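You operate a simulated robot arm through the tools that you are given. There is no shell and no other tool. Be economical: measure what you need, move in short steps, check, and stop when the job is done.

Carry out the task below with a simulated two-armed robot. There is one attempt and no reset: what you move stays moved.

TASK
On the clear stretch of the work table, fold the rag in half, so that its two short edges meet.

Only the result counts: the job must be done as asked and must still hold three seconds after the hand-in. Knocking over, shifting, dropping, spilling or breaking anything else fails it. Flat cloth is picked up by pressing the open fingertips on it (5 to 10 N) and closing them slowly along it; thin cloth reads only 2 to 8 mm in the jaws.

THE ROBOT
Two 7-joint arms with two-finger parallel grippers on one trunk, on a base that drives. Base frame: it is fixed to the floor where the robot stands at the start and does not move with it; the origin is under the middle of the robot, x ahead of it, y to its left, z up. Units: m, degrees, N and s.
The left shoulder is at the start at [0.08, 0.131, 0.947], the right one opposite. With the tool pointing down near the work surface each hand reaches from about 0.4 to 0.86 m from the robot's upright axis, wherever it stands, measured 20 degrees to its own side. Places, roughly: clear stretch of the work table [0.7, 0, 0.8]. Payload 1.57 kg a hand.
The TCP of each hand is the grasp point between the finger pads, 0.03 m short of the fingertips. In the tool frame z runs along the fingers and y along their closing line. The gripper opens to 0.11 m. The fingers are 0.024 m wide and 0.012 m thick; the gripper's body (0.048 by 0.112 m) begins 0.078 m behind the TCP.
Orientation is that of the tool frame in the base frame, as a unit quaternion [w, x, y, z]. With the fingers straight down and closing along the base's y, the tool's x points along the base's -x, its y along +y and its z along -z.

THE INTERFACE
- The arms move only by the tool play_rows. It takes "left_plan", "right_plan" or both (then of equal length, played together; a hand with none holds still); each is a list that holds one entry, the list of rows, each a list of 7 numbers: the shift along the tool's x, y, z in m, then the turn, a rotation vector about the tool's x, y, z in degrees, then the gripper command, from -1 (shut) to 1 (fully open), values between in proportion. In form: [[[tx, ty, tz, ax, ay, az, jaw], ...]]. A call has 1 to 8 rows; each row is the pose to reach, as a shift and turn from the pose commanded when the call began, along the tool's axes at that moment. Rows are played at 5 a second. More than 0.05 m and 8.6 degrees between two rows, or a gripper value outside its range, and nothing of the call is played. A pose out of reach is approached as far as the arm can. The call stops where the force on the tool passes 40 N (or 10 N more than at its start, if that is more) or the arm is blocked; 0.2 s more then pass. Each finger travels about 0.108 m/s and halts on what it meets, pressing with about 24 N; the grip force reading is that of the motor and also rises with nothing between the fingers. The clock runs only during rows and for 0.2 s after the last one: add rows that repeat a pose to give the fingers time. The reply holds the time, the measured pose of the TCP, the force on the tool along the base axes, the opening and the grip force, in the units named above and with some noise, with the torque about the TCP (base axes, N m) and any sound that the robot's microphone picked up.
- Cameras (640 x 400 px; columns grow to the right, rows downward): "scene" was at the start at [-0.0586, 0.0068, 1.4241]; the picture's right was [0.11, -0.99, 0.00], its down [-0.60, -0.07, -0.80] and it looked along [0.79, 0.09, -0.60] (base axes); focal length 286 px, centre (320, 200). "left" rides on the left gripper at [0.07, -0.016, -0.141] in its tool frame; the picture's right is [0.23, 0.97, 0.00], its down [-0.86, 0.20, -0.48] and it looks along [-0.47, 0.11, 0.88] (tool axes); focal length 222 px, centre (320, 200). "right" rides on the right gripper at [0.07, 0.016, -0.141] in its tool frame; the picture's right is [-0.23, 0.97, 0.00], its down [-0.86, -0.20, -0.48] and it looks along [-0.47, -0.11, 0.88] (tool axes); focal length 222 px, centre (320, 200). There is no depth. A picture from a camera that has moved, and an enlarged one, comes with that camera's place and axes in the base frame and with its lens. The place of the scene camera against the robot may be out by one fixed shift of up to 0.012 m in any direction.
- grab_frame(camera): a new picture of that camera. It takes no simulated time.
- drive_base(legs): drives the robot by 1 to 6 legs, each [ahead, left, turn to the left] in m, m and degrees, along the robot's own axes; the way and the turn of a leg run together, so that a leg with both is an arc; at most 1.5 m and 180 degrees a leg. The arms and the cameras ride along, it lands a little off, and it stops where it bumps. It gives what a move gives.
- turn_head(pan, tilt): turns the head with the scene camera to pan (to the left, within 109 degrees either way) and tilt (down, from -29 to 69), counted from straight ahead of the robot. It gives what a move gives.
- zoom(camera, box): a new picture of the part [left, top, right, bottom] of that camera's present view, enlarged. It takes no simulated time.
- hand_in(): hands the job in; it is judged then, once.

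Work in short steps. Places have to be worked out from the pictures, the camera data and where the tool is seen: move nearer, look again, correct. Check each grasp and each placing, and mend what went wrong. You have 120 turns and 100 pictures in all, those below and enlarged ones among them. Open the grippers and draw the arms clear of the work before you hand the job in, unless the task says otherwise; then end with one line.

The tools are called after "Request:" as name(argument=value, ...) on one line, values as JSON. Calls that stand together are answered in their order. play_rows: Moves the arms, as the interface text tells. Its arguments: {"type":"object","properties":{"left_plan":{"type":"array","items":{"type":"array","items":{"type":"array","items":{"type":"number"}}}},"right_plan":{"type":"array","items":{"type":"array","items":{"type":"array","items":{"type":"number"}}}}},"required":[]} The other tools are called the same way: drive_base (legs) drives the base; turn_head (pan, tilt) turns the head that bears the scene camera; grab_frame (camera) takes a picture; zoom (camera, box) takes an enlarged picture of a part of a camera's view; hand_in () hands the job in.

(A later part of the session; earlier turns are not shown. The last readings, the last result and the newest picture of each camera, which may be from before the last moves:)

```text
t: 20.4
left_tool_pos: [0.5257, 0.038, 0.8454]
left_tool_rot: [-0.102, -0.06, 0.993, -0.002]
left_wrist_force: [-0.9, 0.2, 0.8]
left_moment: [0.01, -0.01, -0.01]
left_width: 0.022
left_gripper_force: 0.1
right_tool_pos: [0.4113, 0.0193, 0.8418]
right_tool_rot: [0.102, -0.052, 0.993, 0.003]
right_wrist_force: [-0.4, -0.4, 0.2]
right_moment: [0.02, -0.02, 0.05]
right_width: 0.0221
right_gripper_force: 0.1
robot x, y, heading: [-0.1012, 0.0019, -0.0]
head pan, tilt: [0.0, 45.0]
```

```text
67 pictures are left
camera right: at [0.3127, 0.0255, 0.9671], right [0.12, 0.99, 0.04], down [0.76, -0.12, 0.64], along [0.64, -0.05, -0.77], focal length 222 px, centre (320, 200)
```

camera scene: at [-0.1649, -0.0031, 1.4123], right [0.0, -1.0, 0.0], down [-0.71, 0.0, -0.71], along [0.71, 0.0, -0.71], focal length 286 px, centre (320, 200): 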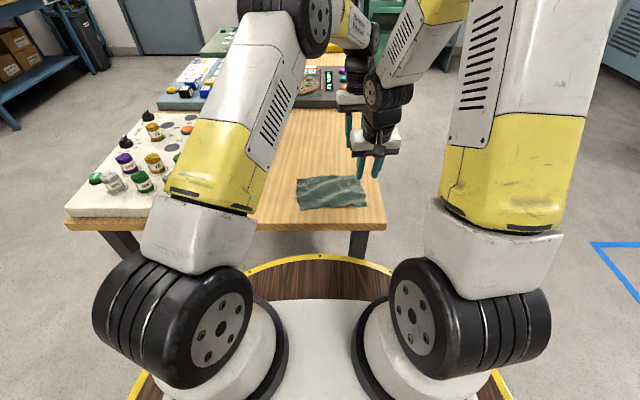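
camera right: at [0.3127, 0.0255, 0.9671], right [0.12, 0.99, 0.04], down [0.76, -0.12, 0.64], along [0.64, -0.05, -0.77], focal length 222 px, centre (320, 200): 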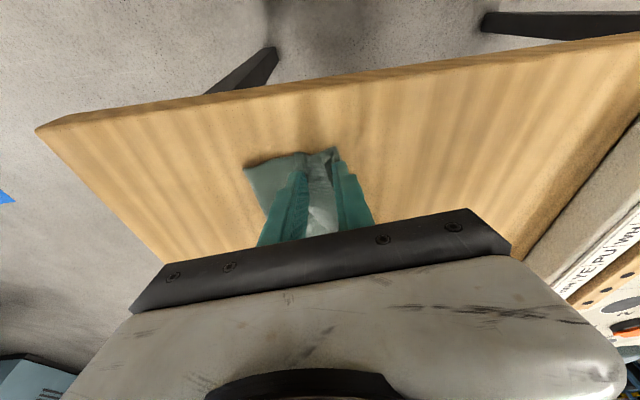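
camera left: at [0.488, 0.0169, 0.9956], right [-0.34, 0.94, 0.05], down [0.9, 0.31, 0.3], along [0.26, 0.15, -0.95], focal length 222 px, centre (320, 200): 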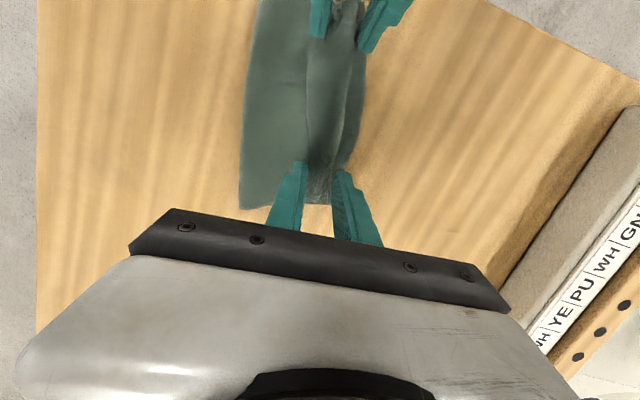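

Released; a hem seems folded back on top. I raise both hands clear to see it well.

Request:
play_rows(left_plan=[[[0.0042, 0, -0.0196, 0, 0, 0, -0.6], [0.012, 0, -0.055, 0, 0, 0, -0.6], [0.02, 0, -0.095, 0, 0, 0, -0.6], [0.02, 0.03, -0.095, 0, 0, 0, -0.6], [0.01, 0.07, -0.095, 0, 0, 0, -0.6], [0.0, 0.11, -0.095, 0, 0, 0, -0.6], [-0.02, 0.15, -0.095, 0, 0, 0, -0.6]]], right_plan=[[[-0.0042, 0, -0.0196, 0, 0, 0, -0.6], [-0.012, 0, -0.055, 0, 0, 0, -0.6], [-0.02, 0, -0.095, 0, 0, 0, -0.6], [-0.02, -0.04, -0.095, 0, 0, 0, -0.6], [-0.02, -0.08, -0.095, 0, 0, 0, -0.6], [-0.02, -0.12, -0.095, 0, 0, 0, -0.6], [-0.02, -0.16, -0.095, 0, 0, 0, -0.6]]])

Request:
grab_frame(camera="scene")

Request:
zoom(camera="scene", box=[270, 150, 366, 210])

Request:
grab_frame(camera="left")

Request:
grab_frame(camera="right")

```text
t: 22.0
left_tool_pos: [0.5461, 0.1912, 0.9347]
left_tool_rot: [-0.102, -0.061, 0.993, -0.003]
left_wrist_force: [0.0, 0.2, 0.5]
left_moment: [0.02, -0.01, -0.01]
left_width: 0.0218
left_gripper_force: 0.1
right_tool_pos: [0.4269, -0.1404, 0.9395]
right_tool_rot: [0.101, -0.052, 0.993, 0.004]
right_wrist_force: [0.2, -0.3, 0.5]
right_moment: [0.0, -0.02, 0.0]
right_width: 0.0218
right_gripper_force: 0.0
robot x, y, heading: [-0.101, -0.0006, -0.0]
head pan, tilt: [0.0, 45.0]
```

```text
66 pictures are left
camera scene: at [-0.1651, -0.003, 1.4123], right [0.0, -1.0, 0.0], down [-0.71, 0.0, -0.71], along [0.71, 0.0, -0.71], focal length 286 px, centre (320, 200)
```

scene: 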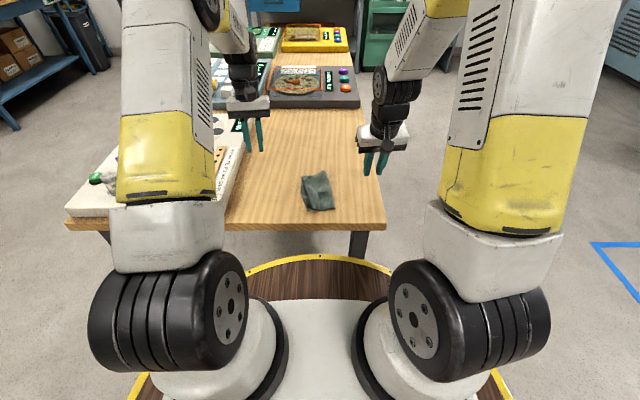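

```text
6.67 times, centred on (318, 180) of scene
camera zoom: at [-0.1651, -0.003, 1.4123], right [0.0, -1.0, 0.0], down [-0.71, 0.0, -0.71], along [0.71, 0.0, -0.71], focal length 1906 px, centre (333, 333)
```

zoom: 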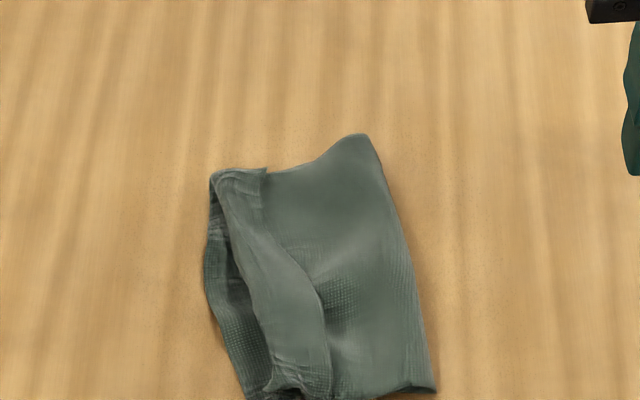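

```text
64 pictures are left
camera left: at [0.5086, 0.1682, 1.0855], right [-0.34, 0.94, 0.05], down [0.9, 0.31, 0.3], along [0.26, 0.15, -0.95], focal length 222 px, centre (320, 200)
```

left: 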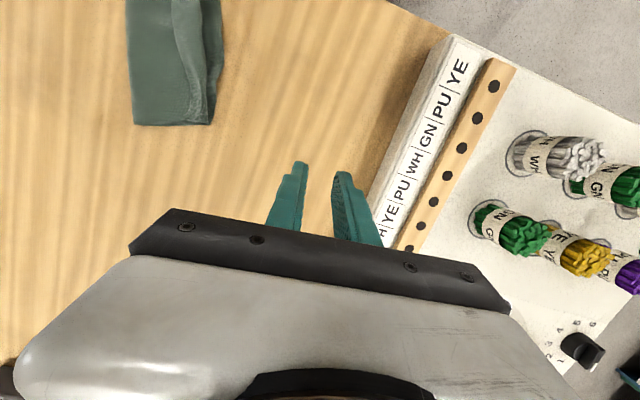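

```text
63 pictures are left
camera right: at [0.3287, -0.1339, 1.065], right [0.12, 0.99, 0.04], down [0.76, -0.12, 0.64], along [0.64, -0.04, -0.77], focal length 222 px, centre (320, 200)
```

right: 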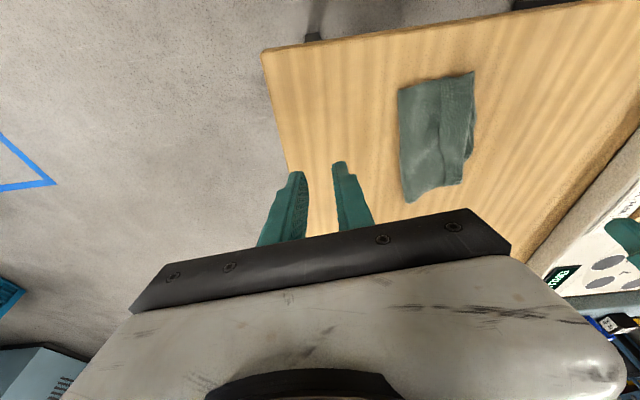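

The rag is folded, but the top edge has a ~2.7 cm hem curled back on top. I'll unroll it by swiping left with light pressure: right hand upright, turned 90° with jaws wide so the two fingertips touch both ends of the hem. First untilt it and move the left hand away.

Request:
play_rows(left_plan=[[[0.005, 0.03, -0.02, 0, 0, 0, -0.6], [0.01, 0.06, -0.04, 0, 0, 0, -0.6], [0.01, 0.06, -0.04, 0, -6, 0, -0.6], [0.01, 0.06, -0.04, 0, -12, 0, -0.6]]], right_plan=[[[0, 0, 0, 0, 6, 0, -0.6], [0, 0, 0, 0, 12, 0, -0.3], [0, 0, 0, 0, 12, 0, 0], [0, 0, 0, 0, 12, 0, 0.4]]])

Request:
play_rows(right_plan=[[[0, 0, 0, 0, 0, 8, 0.5], [0, 0, 0, 0, 0, 16, 0.6], [0, 0, 0, 0, 0, 24, 0.6], [0, 0, 0, 0, 0, 32, 0.6], [0, 0, 0, 0, 0, 40, 0.6], [0, 0, 0, 0, 0, 48, 0.6]]])

Request:
play_rows(right_plan=[[[0, 0, 0, 0, 0, 8, 0.6], [0, 0, 0, 0, 0, 16, 0.6], [0, 0, 0, 0, 0, 24, 0.6], [0, 0, 0, 0, 0, 32, 0.6], [0, 0, 0, 0, 0, 37, 0.6]]])

Request:
grab_frame(camera="right")

```text
t: 23.0
left_tool_pos: [0.5395, 0.2501, 0.9764]
left_tool_rot: [0.003, -0.061, 0.998, 0.003]
left_wrist_force: [0.0, 0.1, -0.6]
left_moment: [-0.01, 0.0, -0.01]
left_width: 0.0221
left_gripper_force: 0.1
right_tool_pos: [0.428, -0.1393, 0.9398]
right_tool_rot: [-0.003, -0.052, 0.999, -0.002]
right_wrist_force: [0.8, -0.7, 0.5]
right_moment: [-0.04, 0.02, -0.01]
right_width: 0.0769
right_gripper_force: 0.0
robot x, y, heading: [-0.1017, 0.0005, 0.0]
head pan, tilt: [0.0, 45.0]
```

```text
t: 24.4
left_tool_pos: [0.5384, 0.25, 0.9757]
left_tool_rot: [0.002, -0.06, 0.998, 0.004]
left_wrist_force: [-0.6, -0.1, 0.2]
left_moment: [0.02, -0.03, -0.03]
left_width: 0.0222
left_gripper_force: 0.0
right_tool_pos: [0.428, -0.1405, 0.9397]
right_tool_rot: [-0.002, 0.36, 0.933, -0.002]
right_wrist_force: [0.7, 0.0, 0.2]
right_moment: [0.01, 0.02, 0.01]
right_width: 0.088
right_gripper_force: 0.0
robot x, y, heading: [-0.1054, -0.0008, 0.3]
head pan, tilt: [0.0, 45.0]
```

```text
t: 25.6
left_tool_pos: [0.5385, 0.2504, 0.9754]
left_tool_rot: [0.003, -0.06, 0.998, 0.004]
left_wrist_force: [-0.1, 0.5, -0.6]
left_moment: [0.02, 0.0, -0.03]
left_width: 0.0219
left_gripper_force: 0.1
right_tool_pos: [0.4287, -0.1403, 0.9398]
right_tool_rot: [0.0, 0.637, 0.771, -0.003]
right_wrist_force: [0.4, -0.7, -0.4]
right_moment: [0.03, 0.01, -0.02]
right_width: 0.0879
right_gripper_force: 0.0
robot x, y, heading: [-0.0999, 0.0022, -0.1]
head pan, tilt: [0.0, 45.0]
```

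```text
62 pictures are left
camera right: at [0.4307, -0.0685, 1.0822], right [1.0, -0.04, 0.0], down [-0.03, -0.88, 0.48], along [-0.02, -0.48, -0.88], focal length 222 px, centre (320, 200)
```

right: 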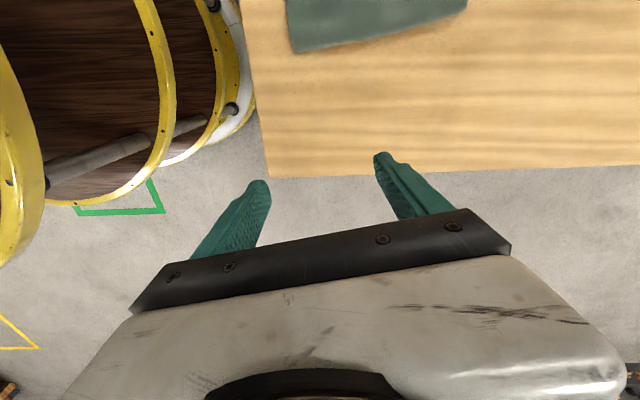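

Yaw is now ~11°, parallel to the hem. I move the right hand over the hem at a safe height and look.

Request:
play_rows(right_plan=[[[0.038, 0.018, 0.0, 0, 0, 0, 0.6], [0.077, 0.035, 0.0, 0, 0, 0, 0.6], [0.115, 0.053, 0.02, 0, 0, 0, 0.6], [0.1545, 0.0705, 0.04, 0, 0, 0, 0.6], [0.1545, 0.0705, 0.04, 0, 0, 0, 0.6]]])

Request:
grab_frame(camera="right")

Request:
grab_frame(camera="left")

Request:
zoom(camera="scene", box=[240, 130, 400, 230])

```text
t: 26.8
left_tool_pos: [0.5396, 0.2507, 0.9755]
left_tool_rot: [0.002, -0.06, 0.998, 0.003]
left_wrist_force: [0.2, 0.2, 0.2]
left_moment: [0.0, -0.03, -0.01]
left_width: 0.022
left_gripper_force: 0.0
right_tool_pos: [0.469, 0.0242, 0.8982]
right_tool_rot: [0.0, 0.637, 0.771, -0.004]
right_wrist_force: [-0.4, 0.1, -0.3]
right_moment: [0.01, -0.02, 0.02]
right_width: 0.0879
right_gripper_force: 0.1
robot x, y, heading: [-0.1019, -0.001, -0.0]
head pan, tilt: [0.0, 45.0]
```

```text
61 pictures are left
camera right: at [0.4713, 0.0975, 1.0408], right [1.0, -0.04, 0.0], down [-0.03, -0.88, 0.48], along [-0.02, -0.48, -0.88], focal length 222 px, centre (320, 200)
```

right: 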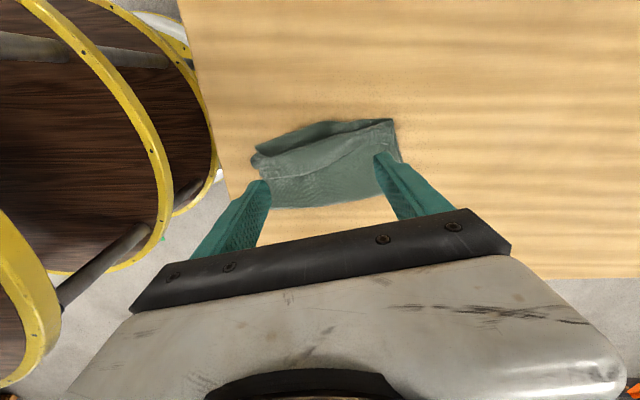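

```text
60 pictures are left
camera left: at [0.47, 0.2242, 1.1156], right [-0.34, 0.94, 0.01], down [0.82, 0.3, 0.48], along [0.45, 0.17, -0.88], focal length 222 px, centre (320, 200)
```

left: 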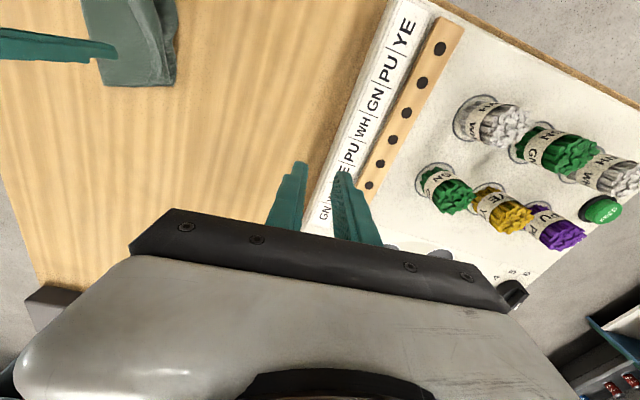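

```text
4.00 times, centred on (320, 180) of scene
camera zoom: at [-0.1649, -0.003, 1.4123], right [0.0, -1.0, 0.0], down [-0.71, 0.0, -0.71], along [0.71, 0.0, -0.71], focal length 1144 px, centre (320, 280)
```

zoom: 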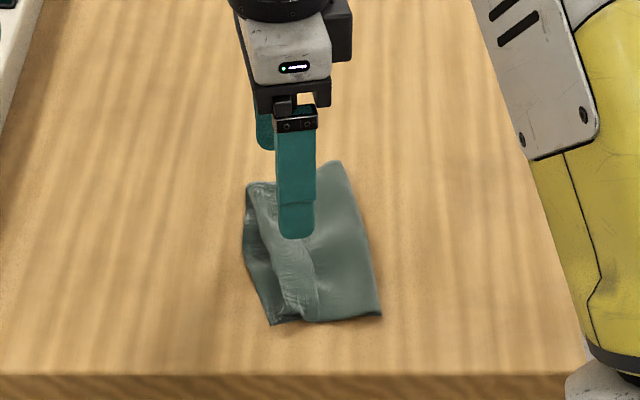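

Request:
zoom(camera="right", box=[224, 90, 432, 220])

```text
3.08 times, centred on (328, 155) of right
camera zoom: at [0.4713, 0.0975, 1.0408], right [1.0, -0.04, 0.0], down [-0.03, -0.88, 0.48], along [-0.02, -0.48, -0.88], focal length 684 px, centre (295, 338)
```

zoom: 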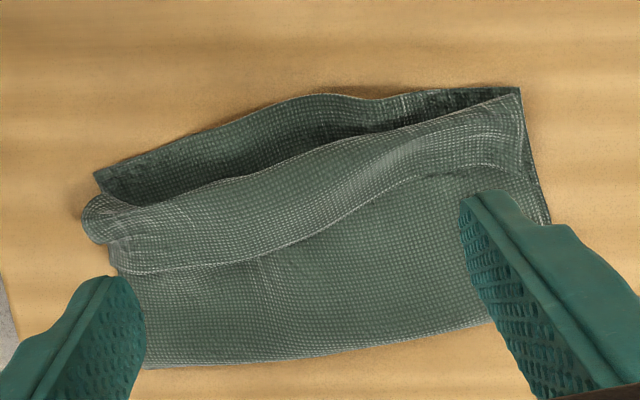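

Very clear view: the hem lies under the two fingers. I lower to just above it, then press lightly.

Request:
play_rows(right_plan=[[[0, 0, 0.03, 0, 0, 0, 0.6], [0, 0, 0.05, 0, 0, 0, 0.6], [0, 0, 0.058, 0, 0, 0, 0.6], [0, 0, 0.06, 0, 0, 0, 0.6], [0, 0, 0.06, 0, 0, 0, 0.6]]])

Request:
zoom(camera="right", box=[192, 90, 448, 250])

```text
t: 28.0
left_tool_pos: [0.5382, 0.25, 0.9764]
left_tool_rot: [0.003, -0.06, 0.998, 0.004]
left_wrist_force: [0.9, 0.0, -0.6]
left_moment: [0.01, -0.04, -0.06]
left_width: 0.0222
left_gripper_force: 0.0
right_tool_pos: [0.4682, 0.0245, 0.8388]
right_tool_rot: [0.0, 0.637, 0.771, -0.003]
right_wrist_force: [0.6, 0.1, 1.1]
right_moment: [0.03, -0.03, 0.01]
right_width: 0.0879
right_gripper_force: 0.2
robot x, y, heading: [-0.1019, 0.0005, -0.1]
head pan, tilt: [0.0, 45.0]
```

```text
2.50 times, centred on (320, 170) of right
camera zoom: at [0.4707, 0.0964, 0.981], right [1.0, -0.04, 0.0], down [-0.03, -0.88, 0.48], along [-0.02, -0.48, -0.88], focal length 555 px, centre (320, 275)
```

zoom: 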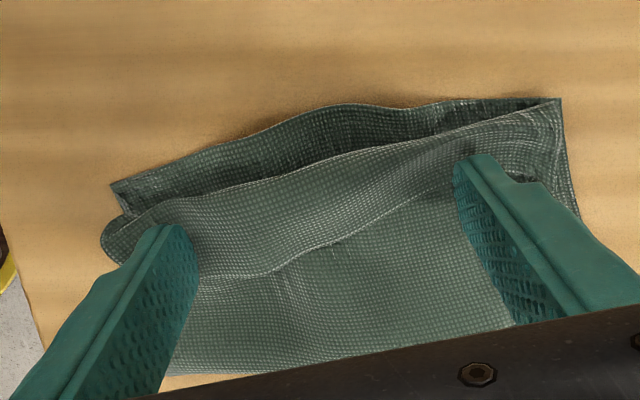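

Tips just above the hem. I press 3 mm further and swipe 3.5 cm to the left.

Request:
play_rows(right_plan=[[[0, 0, 0.003, 0, 0, 0, 0.6], [0.004, 0, 0.004, 0, 0, 0, 0.6], [0.01, 0, 0.004, 0, 0, 0, 0.6], [0.016, 0, 0.004, 0, 0, 0, 0.6], [0.022, 0, 0.004, 0, 0, 0, 0.6]]])

Request:
zoom(camera="right", box=[192, 90, 448, 250])

```text
t: 29.2
left_tool_pos: [0.5392, 0.2497, 0.976]
left_tool_rot: [0.003, -0.06, 0.998, 0.004]
left_wrist_force: [0.4, -0.1, 0.2]
left_moment: [0.03, 0.02, 0.0]
left_width: 0.0218
left_gripper_force: 0.1
right_tool_pos: [0.4623, 0.046, 0.8344]
right_tool_rot: [0.0, 0.637, 0.771, -0.004]
right_wrist_force: [-0.5, -0.5, 0.9]
right_moment: [0.0, 0.02, 0.03]
right_width: 0.0879
right_gripper_force: 0.0
robot x, y, heading: [-0.0991, 0.0013, 0.1]
head pan, tilt: [0.0, 45.0]
```

```text
2.50 times, centred on (320, 170) of right
camera zoom: at [0.4664, 0.1177, 0.9769], right [1.0, -0.04, 0.0], down [-0.03, -0.88, 0.48], along [-0.02, -0.48, -0.88], focal length 555 px, centre (320, 275)
```

zoom: 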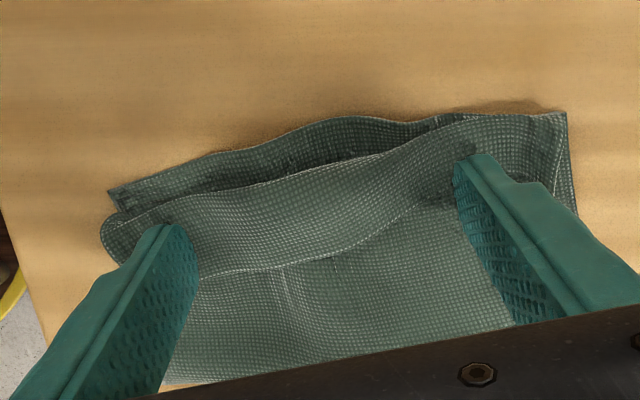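

The whole light rag just slid along (1 N), so pinning would be needed; instead I'll pinch the hem at mid-length with the jaws closing along the edge, so the free edge itself is in the grip and can be flipped over. Raise 1.5 cm and narrow the jaws first.

Request:
play_rows(right_plan=[[[0, 0, -0.015, 0, 0, 0, 0.4], [0.002, 0.003, -0.015, 0, 0, 0, 0], [0.002, 0.003, -0.015, 0, 0, 0, -0.4], [0.002, 0.003, -0.015, 0, 0, 0, -0.4], [0.002, 0.003, -0.015, 0, 0, 0, -0.4]]])

Request:
zoom(camera="right", box=[192, 90, 448, 250])

```text
t: 30.4
left_tool_pos: [0.5391, 0.2508, 0.9772]
left_tool_rot: [0.003, -0.061, 0.998, 0.005]
left_wrist_force: [-0.1, 0.5, -0.3]
left_moment: [-0.01, 0.04, 0.04]
left_width: 0.0223
left_gripper_force: 0.1
right_tool_pos: [0.467, 0.048, 0.8492]
right_tool_rot: [0.0, 0.637, 0.771, -0.003]
right_wrist_force: [-1.0, -0.4, 0.7]
right_moment: [0.03, 0.0, 0.01]
right_width: 0.0332
right_gripper_force: 0.1
robot x, y, heading: [-0.1021, -0.0034, 0.1]
head pan, tilt: [0.0, 45.0]
```

```text
2.50 times, centred on (320, 170) of right
camera zoom: at [0.4688, 0.1196, 0.9918], right [1.0, -0.04, 0.0], down [-0.03, -0.88, 0.48], along [-0.02, -0.48, -0.88], focal length 555 px, centre (320, 275)
```

zoom: 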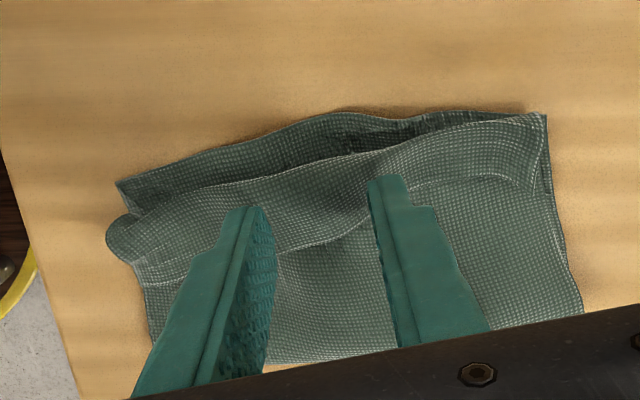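

I shift 4 mm left and lower until light contact.

Request:
play_rows(right_plan=[[[0.003, 0, 0.008, 0, 0, 0, -0.4], [0.003, 0, 0.0155, 0, 0, 0, -0.4], [0.003, 0, 0.0165, 0, 0, 0, -0.4], [0.003, 0, 0.0165, 0, 0, 0, -0.4]]])

```text
t: 31.4
left_tool_pos: [0.539, 0.2502, 0.976]
left_tool_rot: [0.002, -0.061, 0.998, 0.003]
left_wrist_force: [-0.3, -0.2, 0.1]
left_moment: [0.01, 0.04, 0.0]
left_width: 0.0223
left_gripper_force: 0.0
right_tool_pos: [0.4667, 0.0513, 0.8344]
right_tool_rot: [0.0, 0.637, 0.771, -0.003]
right_wrist_force: [0.3, 0.8, 4.2]
right_moment: [-0.01, -0.08, 0.01]
right_width: 0.0331
right_gripper_force: 0.0
robot x, y, heading: [-0.1043, 0.0051, 0.0]
head pan, tilt: [0.0, 45.0]
```

4 N of contact; I close slowly.

Request:
play_rows(right_plan=[[[0, 0, 0, 0, 0, 0, -0.48], [0, 0, 0, 0, 0, 0, -0.56], [0, 0, 0, 0, 0, 0, -0.64], [0, 0, 0, 0, 0, 0, -0.72], [0, 0, 0, 0, 0, 0, -0.8], [0, 0, 0, 0, 0, 0, -0.88], [0, 0, 0, 0, 0, 0, -0.96], [0, 0, 0, 0, 0, 0, -1]]])

Request:
zoom(camera="right", box=[192, 90, 448, 250])

```text
t: 33.2
left_tool_pos: [0.5388, 0.2503, 0.9757]
left_tool_rot: [0.002, -0.06, 0.998, 0.005]
left_wrist_force: [-0.1, -0.9, -1.0]
left_moment: [-0.02, 0.01, -0.02]
left_width: 0.0218
left_gripper_force: 0.1
right_tool_pos: [0.4656, 0.0504, 0.8328]
right_tool_rot: [0.0, 0.636, 0.771, -0.003]
right_wrist_force: [1.1, 0.8, 5.8]
right_moment: [0.04, -0.04, 0.01]
right_width: 0.0028
right_gripper_force: 23.4
robot x, y, heading: [-0.1022, 0.0017, -0.1]
head pan, tilt: [0.0, 45.0]
```

```text
2.50 times, centred on (320, 170) of right
camera zoom: at [0.468, 0.123, 0.9755], right [1.0, -0.04, 0.0], down [-0.03, -0.88, 0.48], along [-0.02, -0.48, -0.88], focal length 555 px, centre (320, 275)
```

zoom: 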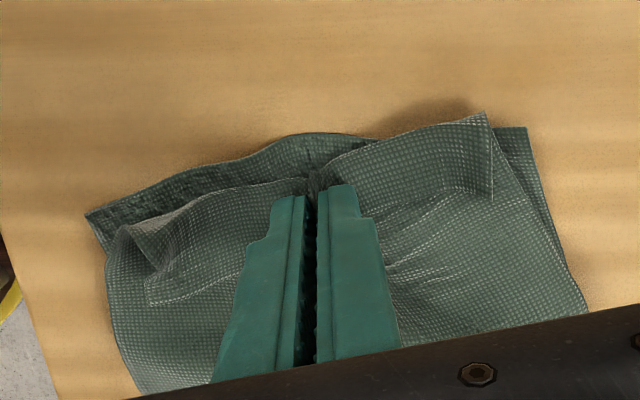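

Reads 2.8 mm. I lift 2.5 cm to see which layers came along.

Request:
play_rows(right_plan=[[[0, 0, -0.012, 0, 0, 0, -1], [0, 0, -0.025, 0, 0, 0, -1], [0, 0, -0.025, 0, 0, 0, -1]]])

Request:
zoom(camera="right", box=[192, 90, 448, 250])

Request:
zoom(camera="scene", box=[256, 150, 352, 210])

```text
t: 34.0
left_tool_pos: [0.5384, 0.2505, 0.9773]
left_tool_rot: [0.002, -0.06, 0.998, 0.003]
left_wrist_force: [-0.2, -0.3, 0.0]
left_moment: [-0.03, 0.0, 0.02]
left_width: 0.0223
left_gripper_force: 0.1
right_tool_pos: [0.4648, 0.0521, 0.859]
right_tool_rot: [-0.001, 0.637, 0.771, -0.003]
right_wrist_force: [0.5, 0.0, 0.6]
right_moment: [0.02, -0.01, -0.01]
right_width: 0.003
right_gripper_force: 23.9
robot x, y, heading: [-0.101, -0.0012, 0.1]
head pan, tilt: [0.0, 45.0]
```

```text
2.50 times, centred on (320, 170) of right
camera zoom: at [0.4676, 0.1235, 1.0006], right [1.0, -0.04, -0.01], down [-0.03, -0.88, 0.48], along [-0.02, -0.48, -0.88], focal length 555 px, centre (320, 275)
```

zoom: 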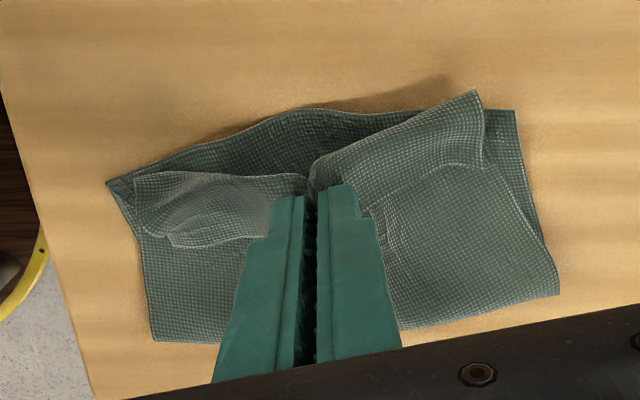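

```text
6.67 times, centred on (304, 180) of scene
camera zoom: at [-0.1648, -0.003, 1.4123], right [0.0, -1.0, 0.0], down [-0.71, 0.0, -0.71], along [0.71, 0.0, -0.71], focal length 1906 px, centre (427, 333)
```

zoom: 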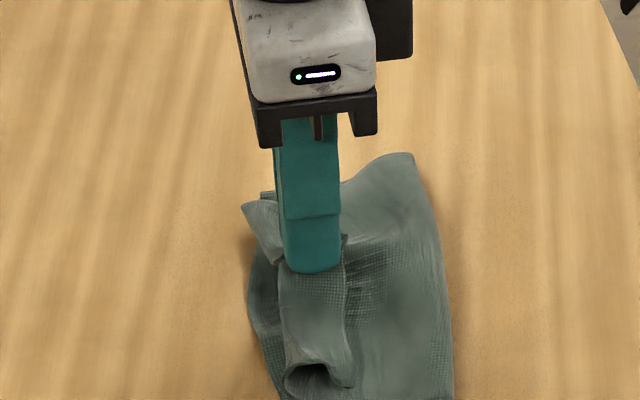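

The crest got gathered with the hem, so this grip can't flip it. New idea: release, then pinch the top layer just right of the hem (jaws closing across) and lift, so the hem hangs and drops open by gravity. Lower, release and rise.

Request:
play_rows(right_plan=[[[0, 0, 0.018, 0, 0, 0, -1], [0, 0, 0.018, 0, 0, 0, -0.8], [0, 0, 0.018, 0, 0, 0, -0.6], [0, 0, 0.018, 0, 0, 0, -0.5], [0, 0, -0.02, 0, 0, 0, -0.5], [0, 0, -0.06, 0, 0, 0, -0.455], [0, 0, -0.06, 0, 0, 0, -0.455]]])

Request:
zoom(camera="right", box=[192, 90, 448, 250])

```text
t: 35.6
left_tool_pos: [0.5384, 0.2504, 0.976]
left_tool_rot: [0.003, -0.061, 0.998, 0.003]
left_wrist_force: [0.0, -0.4, -1.2]
left_moment: [0.03, 0.0, 0.01]
left_width: 0.0221
left_gripper_force: 0.1
right_tool_pos: [0.4665, 0.0519, 0.9177]
right_tool_rot: [0.0, 0.636, 0.772, -0.004]
right_wrist_force: [0.0, 0.5, -0.4]
right_moment: [-0.01, 0.0, -0.03]
right_width: 0.0299
right_gripper_force: 0.0
robot x, y, heading: [-0.0983, 0.0013, -0.1]
head pan, tilt: [0.0, 45.0]
```

```text
2.50 times, centred on (320, 170) of right
camera zoom: at [0.469, 0.1239, 1.0607], right [1.0, -0.04, -0.01], down [-0.03, -0.88, 0.48], along [-0.02, -0.48, -0.88], focal length 555 px, centre (320, 275)
```

zoom: 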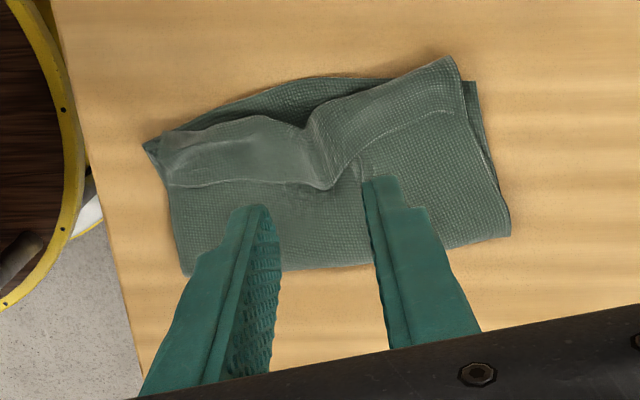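

The hem is separate (only it was creased). I swing the right hand back to its earlier orientation beside the rag.

Request:
play_rows(right_plan=[[[-0.03, -0.01, -0.02, 0, 0, -8, -0.56], [-0.06, -0.02, -0.03, 0, 0, -16, -0.56], [-0.09, -0.03, -0.03, 0, 0, -24, -0.56], [-0.12, -0.04, -0.03, 0, 0, -32, -0.56], [-0.141, -0.05, -0.03, 0, 0, -40, -0.56], [-0.141, -0.06, -0.03, 0, 0, -48, -0.56], [-0.141, -0.07, -0.03, 0, 0, -56, -0.56], [-0.141, -0.07, -0.03, 0, 0, -64, -0.56]]])

Request:
play_rows(right_plan=[[[0, 0, 0, 0, 0, -8, -0.56], [0, 0, 0, 0, 0, -16, -0.56], [0, 0, 0, 0, 0, -23, -0.56], [0, 0, 0, 0, 0, -23, -0.56]]])

Request:
play_rows(left_plan=[[[0, 0, 0, 0, 6, 0, -0.56], [0, 0, 0, 0, 12, 0, -0.56], [0, 0, 0, 0, 12, -2, -0.56]]], right_plan=[[[0, 0, 0, 0, -6, 0, -0.56], [0, 0, 0, 0, -12, 0, -0.56], [0, 0, 0, 0, -12, 0, -0.56]]])

Request:
grab_frame(camera="right")

Request:
zoom(camera="scene", box=[256, 150, 352, 210])

```text
t: 37.4
left_tool_pos: [0.5384, 0.2496, 0.9756]
left_tool_rot: [0.003, -0.06, 0.998, 0.003]
left_wrist_force: [1.0, 0.0, -0.8]
left_moment: [-0.03, -0.02, 0.0]
left_width: 0.0221
left_gripper_force: 0.0
right_tool_pos: [0.425, -0.0995, 0.9491]
right_tool_rot: [-0.002, 0.13, 0.992, -0.002]
right_wrist_force: [-0.3, 0.3, 0.8]
right_moment: [0.01, 0.0, -0.02]
right_width: 0.0243
right_gripper_force: 0.1
robot x, y, heading: [-0.0993, 0.0006, 0.2]
head pan, tilt: [0.0, 45.0]
```

```text
t: 38.4
left_tool_pos: [0.5382, 0.2503, 0.9754]
left_tool_rot: [0.004, -0.06, 0.998, 0.003]
left_wrist_force: [-0.5, 0.2, -0.3]
left_moment: [0.02, -0.01, -0.02]
left_width: 0.0221
left_gripper_force: 0.1
right_tool_pos: [0.4246, -0.1006, 0.9491]
right_tool_rot: [-0.003, -0.07, 0.998, -0.002]
right_wrist_force: [-0.1, -0.1, -1.0]
right_moment: [0.02, 0.01, -0.01]
right_width: 0.0241
right_gripper_force: 0.0
robot x, y, heading: [-0.0993, -0.0025, -0.0]
head pan, tilt: [0.0, 45.0]
```

```text
t: 39.2
left_tool_pos: [0.5391, 0.2493, 0.9768]
left_tool_rot: [-0.102, -0.077, 0.992, -0.003]
left_wrist_force: [-0.2, 0.3, -0.3]
left_moment: [-0.02, 0.0, -0.04]
left_width: 0.0241
left_gripper_force: 0.1
right_tool_pos: [0.4232, -0.1011, 0.9487]
right_tool_rot: [0.102, -0.07, 0.992, 0.006]
right_wrist_force: [-0.7, 0.0, 0.2]
right_moment: [-0.01, 0.0, -0.02]
right_width: 0.0244
right_gripper_force: 0.1
robot x, y, heading: [-0.1004, 0.0016, 0.1]
head pan, tilt: [0.0, 45.0]
```

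```text
50 pictures are left
camera right: at [0.3242, -0.0972, 1.0746], right [0.09, 1.0, 0.04], down [0.76, -0.09, 0.64], along [0.64, -0.02, -0.76], focal length 222 px, centre (320, 200)
```

right: 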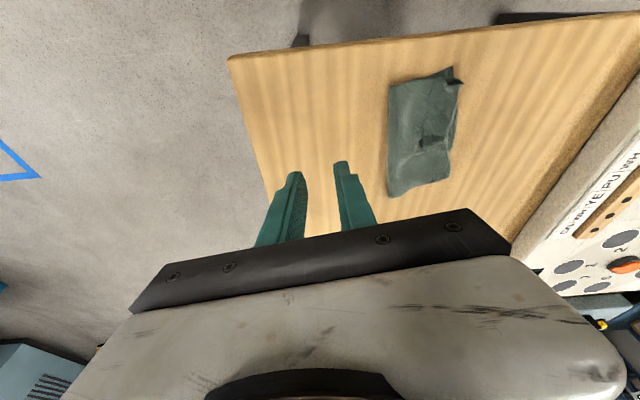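

```text
6.67 times, centred on (304, 180) of scene
camera zoom: at [-0.1648, -0.003, 1.4123], right [0.0, -1.0, 0.0], down [-0.71, 0.0, -0.71], along [0.71, 0.0, -0.71], focal length 1906 px, centre (427, 333)
```

zoom: 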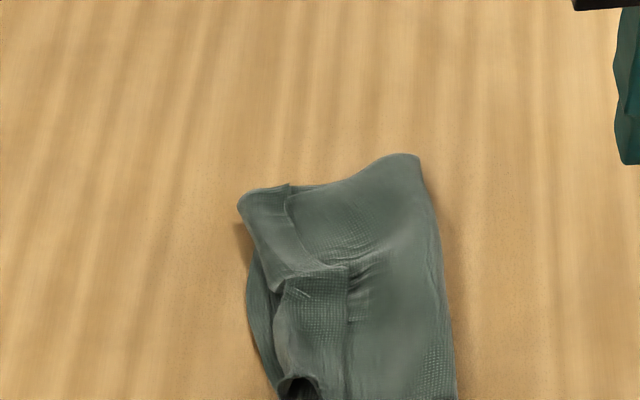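

I move both leaning hands over the strip of top layer between hem and fold (near tip ~(0.418,0.012), far tip ~(0.522,0.032)), stopping ~2 cm above.

Request:
play_rows(left_plan=[[[0.008, -0.0425, 0.0017, 0, 0, 0, -0.56], [0.016, -0.085, 0.0034, 0, 0, 0, -0.56], [0.024, -0.1274, 0.0052, 0, 0, 0, -0.56], [0.032, -0.17, 0.0069, 0, 0, 0, -0.56], [0.04, -0.2123, 0.0086, 0, 0, 0, -0.56], [0.0319, -0.2123, 0.0467, 0, 0, 0, -0.56], [0.0238, -0.2123, 0.0849, 0, 0, 0, -0.56], [0.0157, -0.2123, 0.123, 0, 0, 0, -0.56]]], right_plan=[[[-0.0009, 0.0225, 0.0002, 0, 0, 0, -0.56], [-0.0018, 0.045, 0.0004, 0, 0, 0, -0.56], [-0.0028, 0.0674, 0.0005, 0, 0, 0, -0.56], [-0.0037, 0.09, 0.0007, 0, 0, 0, -0.56], [-0.0046, 0.1124, 0.0009, 0, 0, 0, -0.56], [0.0015, 0.1124, 0.0298, 0, 0, 0, -0.56], [0.0076, 0.1124, 0.0587, 0, 0, 0, -0.56], [0.0138, 0.1124, 0.0877, 0, 0, 0, -0.56]]])

Request:
zoom(camera="left", box=[192, 0, 448, 240])

Request:
zoom(camera="right", box=[192, 90, 448, 250])

```text
t: 41.0
left_tool_pos: [0.5306, 0.0352, 0.8569]
left_tool_rot: [-0.101, -0.078, 0.992, -0.003]
left_wrist_force: [-0.2, -0.2, 0.7]
left_moment: [-0.01, -0.02, 0.0]
left_width: 0.0243
left_gripper_force: 0.1
right_tool_pos: [0.4115, 0.0117, 0.8586]
right_tool_rot: [0.102, -0.069, 0.992, 0.005]
right_wrist_force: [0.1, 0.7, 0.2]
right_moment: [0.01, -0.03, -0.02]
right_width: 0.0241
right_gripper_force: 0.1
robot x, y, heading: [-0.0989, 0.0049, 0.1]
head pan, tilt: [0.0, 45.0]
```

```text
1.67 times, centred on (320, 120) of left
camera zoom: at [0.4922, 0.0106, 1.0081], right [-0.37, 0.93, 0.06], down [0.89, 0.34, 0.3], along [0.26, 0.16, -0.95], focal length 370 px, centre (320, 333)
```

zoom: 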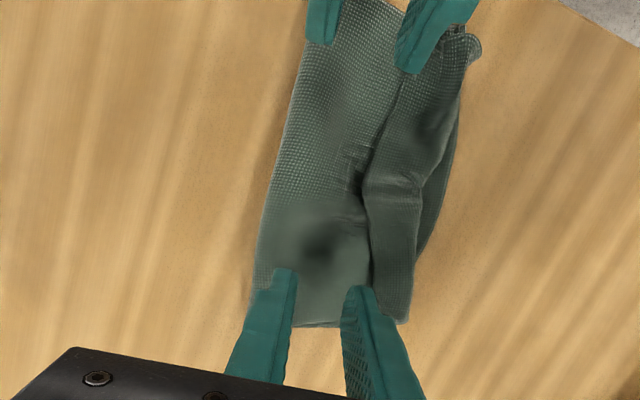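

```text
2.50 times, centred on (320, 170) of right
camera zoom: at [0.3118, 0.0146, 0.9839], right [0.09, 1.0, 0.04], down [0.76, -0.09, 0.64], along [0.64, -0.02, -0.76], focal length 555 px, centre (320, 275)
```

zoom: 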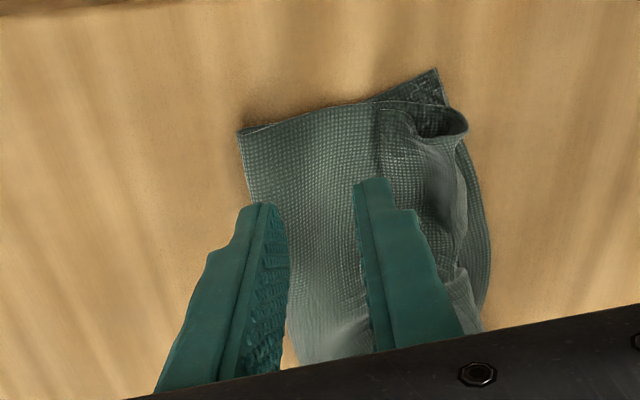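

Fingers sit between hem and fold. I lower both ~1.8 cm toward contact.

Request:
play_rows(left_plan=[[[-0.0021, 0, 0.01, 0, 0, 0, -0.56], [-0.0042, 0, 0.02, 0, 0, 0, -0.56], [-0.0042, 0, 0.02, 0, 0, 0, -0.56]]], right_plan=[[[0.0021, 0, 0.01, 0, 0, 0, -0.56], [0.0044, 0, 0.021, 0, 0, 0, -0.56], [0.0044, 0, 0.021, 0, 0, 0, -0.56]]])

```text
t: 41.8
left_tool_pos: [0.5314, 0.0357, 0.8352]
left_tool_rot: [-0.102, -0.078, 0.992, -0.003]
left_wrist_force: [-0.1, -0.3, 0.2]
left_moment: [0.01, 0.05, -0.01]
left_width: 0.0245
left_gripper_force: 0.0
right_tool_pos: [0.4115, 0.0111, 0.838]
right_tool_rot: [0.102, -0.07, 0.992, 0.006]
right_wrist_force: [0.4, 0.0, -0.7]
right_moment: [0.01, -0.02, -0.02]
right_width: 0.024
right_gripper_force: 0.1
robot x, y, heading: [-0.1045, 0.0004, 0.2]
head pan, tilt: [0.0, 45.0]
```

Request:
play_rows(left_plan=[[[-0.0002, 0, 0.001, 0, 0, 0, -0.56], [-0.0002, 0, 0.001, 0, 0, 0, -0.56]]], right_plan=[[[0.0006, 0, 0.003, 0, 0, 0, -0.56], [0.0006, 0, 0.003, 0, 0, 0, -0.56]]])

```text
t: 42.4
left_tool_pos: [0.5318, 0.0366, 0.8332]
left_tool_rot: [-0.102, -0.077, 0.992, -0.003]
left_wrist_force: [-1.1, -0.2, 3.0]
left_moment: [-0.05, -0.01, -0.03]
left_width: 0.024
left_gripper_force: 0.0
right_tool_pos: [0.4105, 0.0105, 0.8355]
right_tool_rot: [0.102, -0.069, 0.992, 0.005]
right_wrist_force: [-0.2, 0.3, 0.8]
right_moment: [0.03, 0.06, 0.02]
right_width: 0.0242
right_gripper_force: 0.4
robot x, y, heading: [-0.1032, -0.0022, 0.0]
head pan, tilt: [0.0, 45.0]
```

Left presses 3 N, right just touches; right down 1.2 mm more while closing both slowly.

Request:
play_rows(left_plan=[[[0, 0, 0.0003, 0, 0, 0, -0.56], [0, 0, 0.0003, 0, 0, 0, -0.62], [0, 0, 0.0003, 0, 0, 0, -0.68], [0, 0, 0.0003, 0, 0, 0, -0.74], [0, 0, 0.0003, 0, 0, 0, -0.81], [0, 0, 0.0003, 0, 0, 0, -0.88], [0, 0, 0.0003, 0, 0, 0, -0.95], [0, 0, 0.0003, 0, 0, 0, -1]]], right_plan=[[[0.0003, 0, 0.0014, 0, 0, 0, -0.56], [0.0003, 0, 0.0014, 0, 0, 0, -0.62], [0.0003, 0, 0.0014, 0, 0, 0, -0.68], [0.0003, 0, 0.0014, 0, 0, 0, -0.74], [0.0003, 0, 0.0014, 0, 0, 0, -0.81], [0.0003, 0, 0.0014, 0, 0, 0, -0.88], [0.0003, 0, 0.0014, 0, 0, 0, -0.95], [0.0003, 0, 0.0014, 0, 0, 0, -1]]])

Request:
play_rows(left_plan=[[[0, 0, 0, 0, 0, 0, -1], [0.0042, 0, -0.02, 0, 0, 0, -1], [0.0083, 0, -0.039, 0, 0, 0, -1], [0.0083, 0, -0.039, 0, 0, 0, -1]]], right_plan=[[[0, 0, 0, 0, 0, 0, -1], [-0.0042, 0, -0.02, 0, 0, 0, -1], [-0.0083, 0, -0.039, 0, 0, 0, -1], [-0.0083, 0, -0.039, 0, 0, 0, -1]]])

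Request:
zoom(camera="left", box=[192, 0, 448, 240])

Request:
zoom(camera="scene", box=[240, 130, 368, 210])

```text
t: 44.2
left_tool_pos: [0.5312, 0.0356, 0.8347]
left_tool_rot: [-0.102, -0.077, 0.992, -0.003]
left_wrist_force: [-1.8, -0.6, 9.2]
left_moment: [0.0, 0.02, -0.03]
left_width: 0.0037
left_gripper_force: 24.1
right_tool_pos: [0.4127, 0.0113, 0.8343]
right_tool_rot: [0.103, -0.069, 0.992, 0.006]
right_wrist_force: [2.6, 1.6, 11.8]
right_moment: [0.03, -0.11, -0.01]
right_width: 0.0034
right_gripper_force: 24.5
robot x, y, heading: [-0.1063, 0.0044, -0.0]
head pan, tilt: [0.0, 45.0]
```

```text
t: 45.2
left_tool_pos: [0.5314, 0.0362, 0.8721]
left_tool_rot: [-0.102, -0.078, 0.992, -0.003]
left_wrist_force: [-1.1, -0.1, -0.5]
left_moment: [-0.02, 0.03, 0.01]
left_width: 0.0033
left_gripper_force: 24.0
right_tool_pos: [0.4126, 0.0116, 0.8724]
right_tool_rot: [0.101, -0.069, 0.992, 0.005]
right_wrist_force: [0.6, 0.2, 1.5]
right_moment: [-0.01, -0.04, 0.02]
right_width: 0.003
right_gripper_force: 23.4
robot x, y, heading: [-0.0991, -0.0009, 0.1]
head pan, tilt: [0.0, 45.0]
```

```text
1.67 times, centred on (320, 120) of left
camera zoom: at [0.4944, 0.0119, 1.0246], right [-0.37, 0.93, 0.06], down [0.89, 0.34, 0.3], along [0.26, 0.16, -0.95], focal length 370 px, centre (320, 333)
```

zoom: 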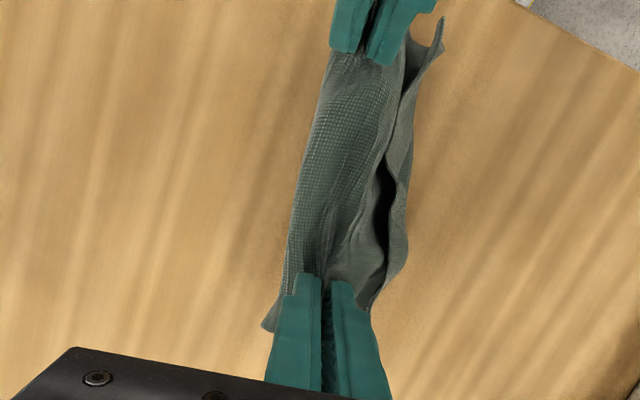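

```text
5.00 times, centred on (304, 170) of scene
camera zoom: at [-0.1648, -0.003, 1.4123], right [0.0, -1.0, 0.0], down [-0.71, 0.0, -0.71], along [0.71, 0.0, -0.71], focal length 1430 px, centre (400, 350)
```

zoom: 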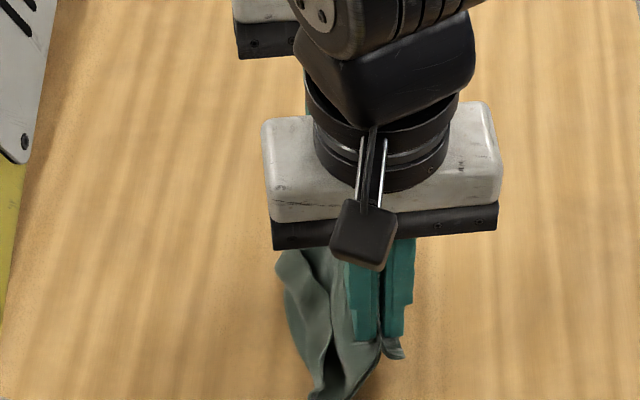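

Readings of 3+ mm suggest both layers came up; that still lets the hem hang free. I lift 5 cm more and look.

Request:
play_rows(left_plan=[[[0.0052, 0, -0.0245, 0, 0, 0, -1], [0.0104, 0, -0.049, 0, 0, 0, -1], [0.0104, 0, -0.049, 0, 0, 0, -1], [0.0104, 0, -0.049, 0, 0, 0, -1]]], right_plan=[[[-0.0052, 0, -0.0245, 0, 0, 0, -1], [-0.0104, 0, -0.049, 0, 0, 0, -1], [-0.0104, 0, -0.049, 0, 0, 0, -1], [-0.0104, 0, -0.049, 0, 0, 0, -1]]])

Request:
zoom(camera="left", box=[192, 0, 448, 240])

Request:
zoom(camera="scene", box=[240, 130, 368, 210])

```text
t: 46.2
left_tool_pos: [0.5288, 0.0359, 0.9236]
left_tool_rot: [-0.102, -0.078, 0.992, -0.002]
left_wrist_force: [-0.1, -0.3, -0.3]
left_moment: [0.01, 0.01, 0.01]
left_width: 0.0033
left_gripper_force: 24.0
right_tool_pos: [0.4144, 0.0115, 0.9243]
right_tool_rot: [0.102, -0.069, 0.992, 0.006]
right_wrist_force: [-0.6, 0.7, 0.0]
right_moment: [-0.03, -0.02, -0.02]
right_width: 0.0033
right_gripper_force: 24.1
robot x, y, heading: [-0.1009, 0.0005, 0.4]
head pan, tilt: [0.0, 45.0]
```

```text
1.67 times, centred on (320, 120) of left
camera zoom: at [0.4919, 0.0123, 1.0759], right [-0.37, 0.93, 0.06], down [0.89, 0.34, 0.3], along [0.26, 0.16, -0.95], focal length 370 px, centre (320, 333)
```

zoom: 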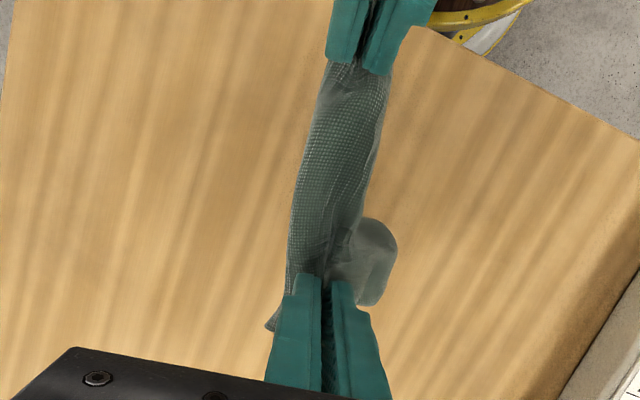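

```text
5.00 times, centred on (304, 170) of scene
camera zoom: at [-0.1648, -0.0031, 1.4123], right [0.0, -1.0, 0.0], down [-0.71, 0.0, -0.71], along [0.71, 0.0, -0.71], focal length 1430 px, centre (400, 350)
```

zoom: 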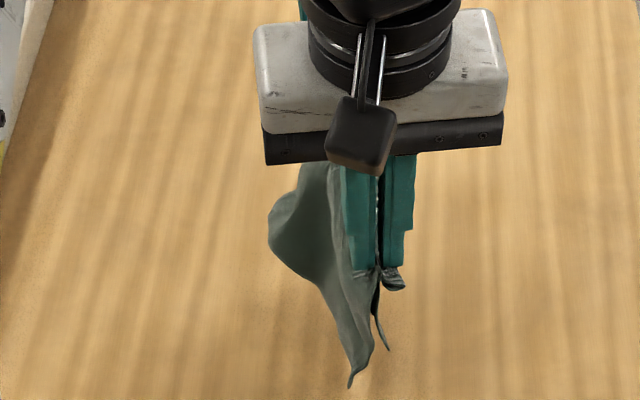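

Both layers hang; near end seems to have opened. I give a couple of small up-down shakes to let the far end drop open, then look.

Request:
play_rows(left_plan=[[[0.006, 0, -0.03, 0, 0, 0, -1], [0, 0, 0, 0, 0, 0, -1], [0.006, 0, -0.035, 0, 0, 0, -1], [0, 0, 0, 0, 0, 0, -1], [0.006, 0, -0.035, 0, 0, 0, -1], [0.006, 0, -0.035, 0, 0, 0, -1], [0.006, 0, -0.035, 0, 0, 0, -1]]], right_plan=[[[-0.006, 0, -0.03, 0, 0, 0, -1], [0, 0, 0, 0, 0, 0, -1], [-0.006, 0, -0.035, 0, 0, 0, -1], [0, 0, 0, 0, 0, 0, -1], [-0.006, 0, -0.035, 0, 0, 0, -1], [-0.006, 0, -0.035, 0, 0, 0, -1], [-0.006, 0, -0.035, 0, 0, 0, -1]]])

Request:
zoom(camera="left", box=[192, 0, 448, 240])

Request:
zoom(camera="right", box=[192, 60, 448, 220])

Request:
zoom(camera="scene", box=[240, 130, 368, 210])

```text
t: 47.8
left_tool_pos: [0.5323, 0.0359, 0.9602]
left_tool_rot: [-0.102, -0.077, 0.992, -0.003]
left_wrist_force: [-0.8, -0.2, 0.6]
left_moment: [-0.01, 0.04, -0.03]
left_width: 0.0033
left_gripper_force: 24.2
right_tool_pos: [0.4128, 0.013, 0.9594]
right_tool_rot: [0.102, -0.068, 0.992, 0.005]
right_wrist_force: [1.8, 0.4, 0.3]
right_moment: [0.01, 0.01, -0.02]
right_width: 0.0031
right_gripper_force: 23.9
robot x, y, heading: [-0.0988, 0.0007, 0.2]
head pan, tilt: [0.0, 45.0]
```

```text
1.67 times, centred on (320, 120) of left
camera zoom: at [0.4951, 0.0108, 1.1115], right [-0.37, 0.93, 0.06], down [0.89, 0.34, 0.3], along [0.26, 0.16, -0.95], focal length 370 px, centre (320, 333)
```

zoom: 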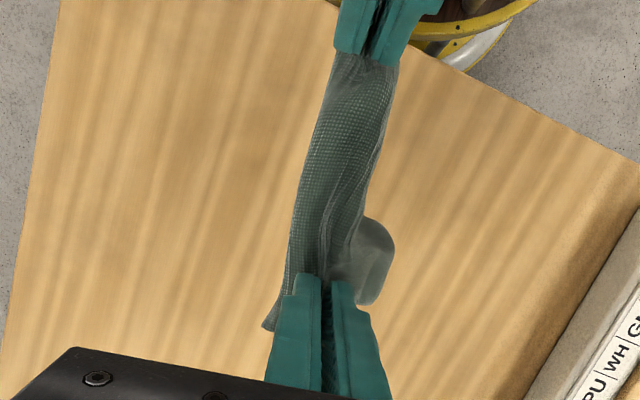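

```text
2.50 times, centred on (320, 140) of right
camera zoom: at [0.3136, 0.0156, 1.0854], right [0.09, 1.0, 0.04], down [0.76, -0.09, 0.64], along [0.64, -0.02, -0.77], focal length 555 px, centre (320, 350)
```

zoom: 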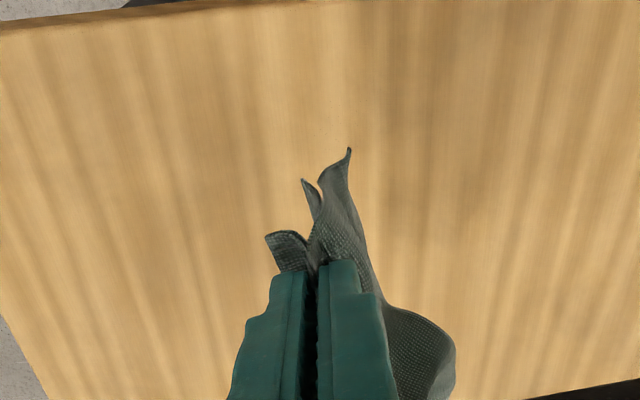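

```text
5.00 times, centred on (304, 170) of scene
camera zoom: at [-0.1648, -0.0031, 1.4123], right [0.0, -1.0, 0.0], down [-0.71, 0.0, -0.71], along [0.71, 0.0, -0.71], focal length 1430 px, centre (400, 350)
```

zoom: 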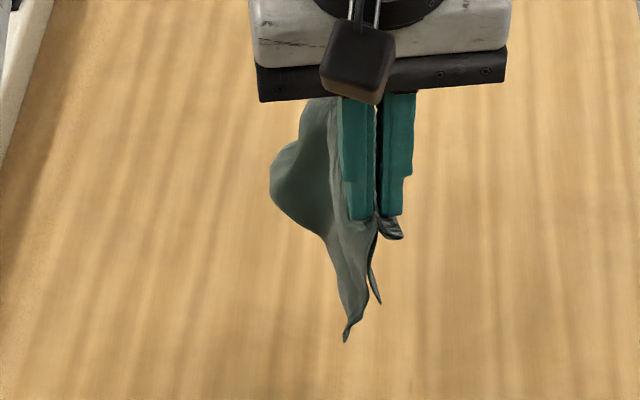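

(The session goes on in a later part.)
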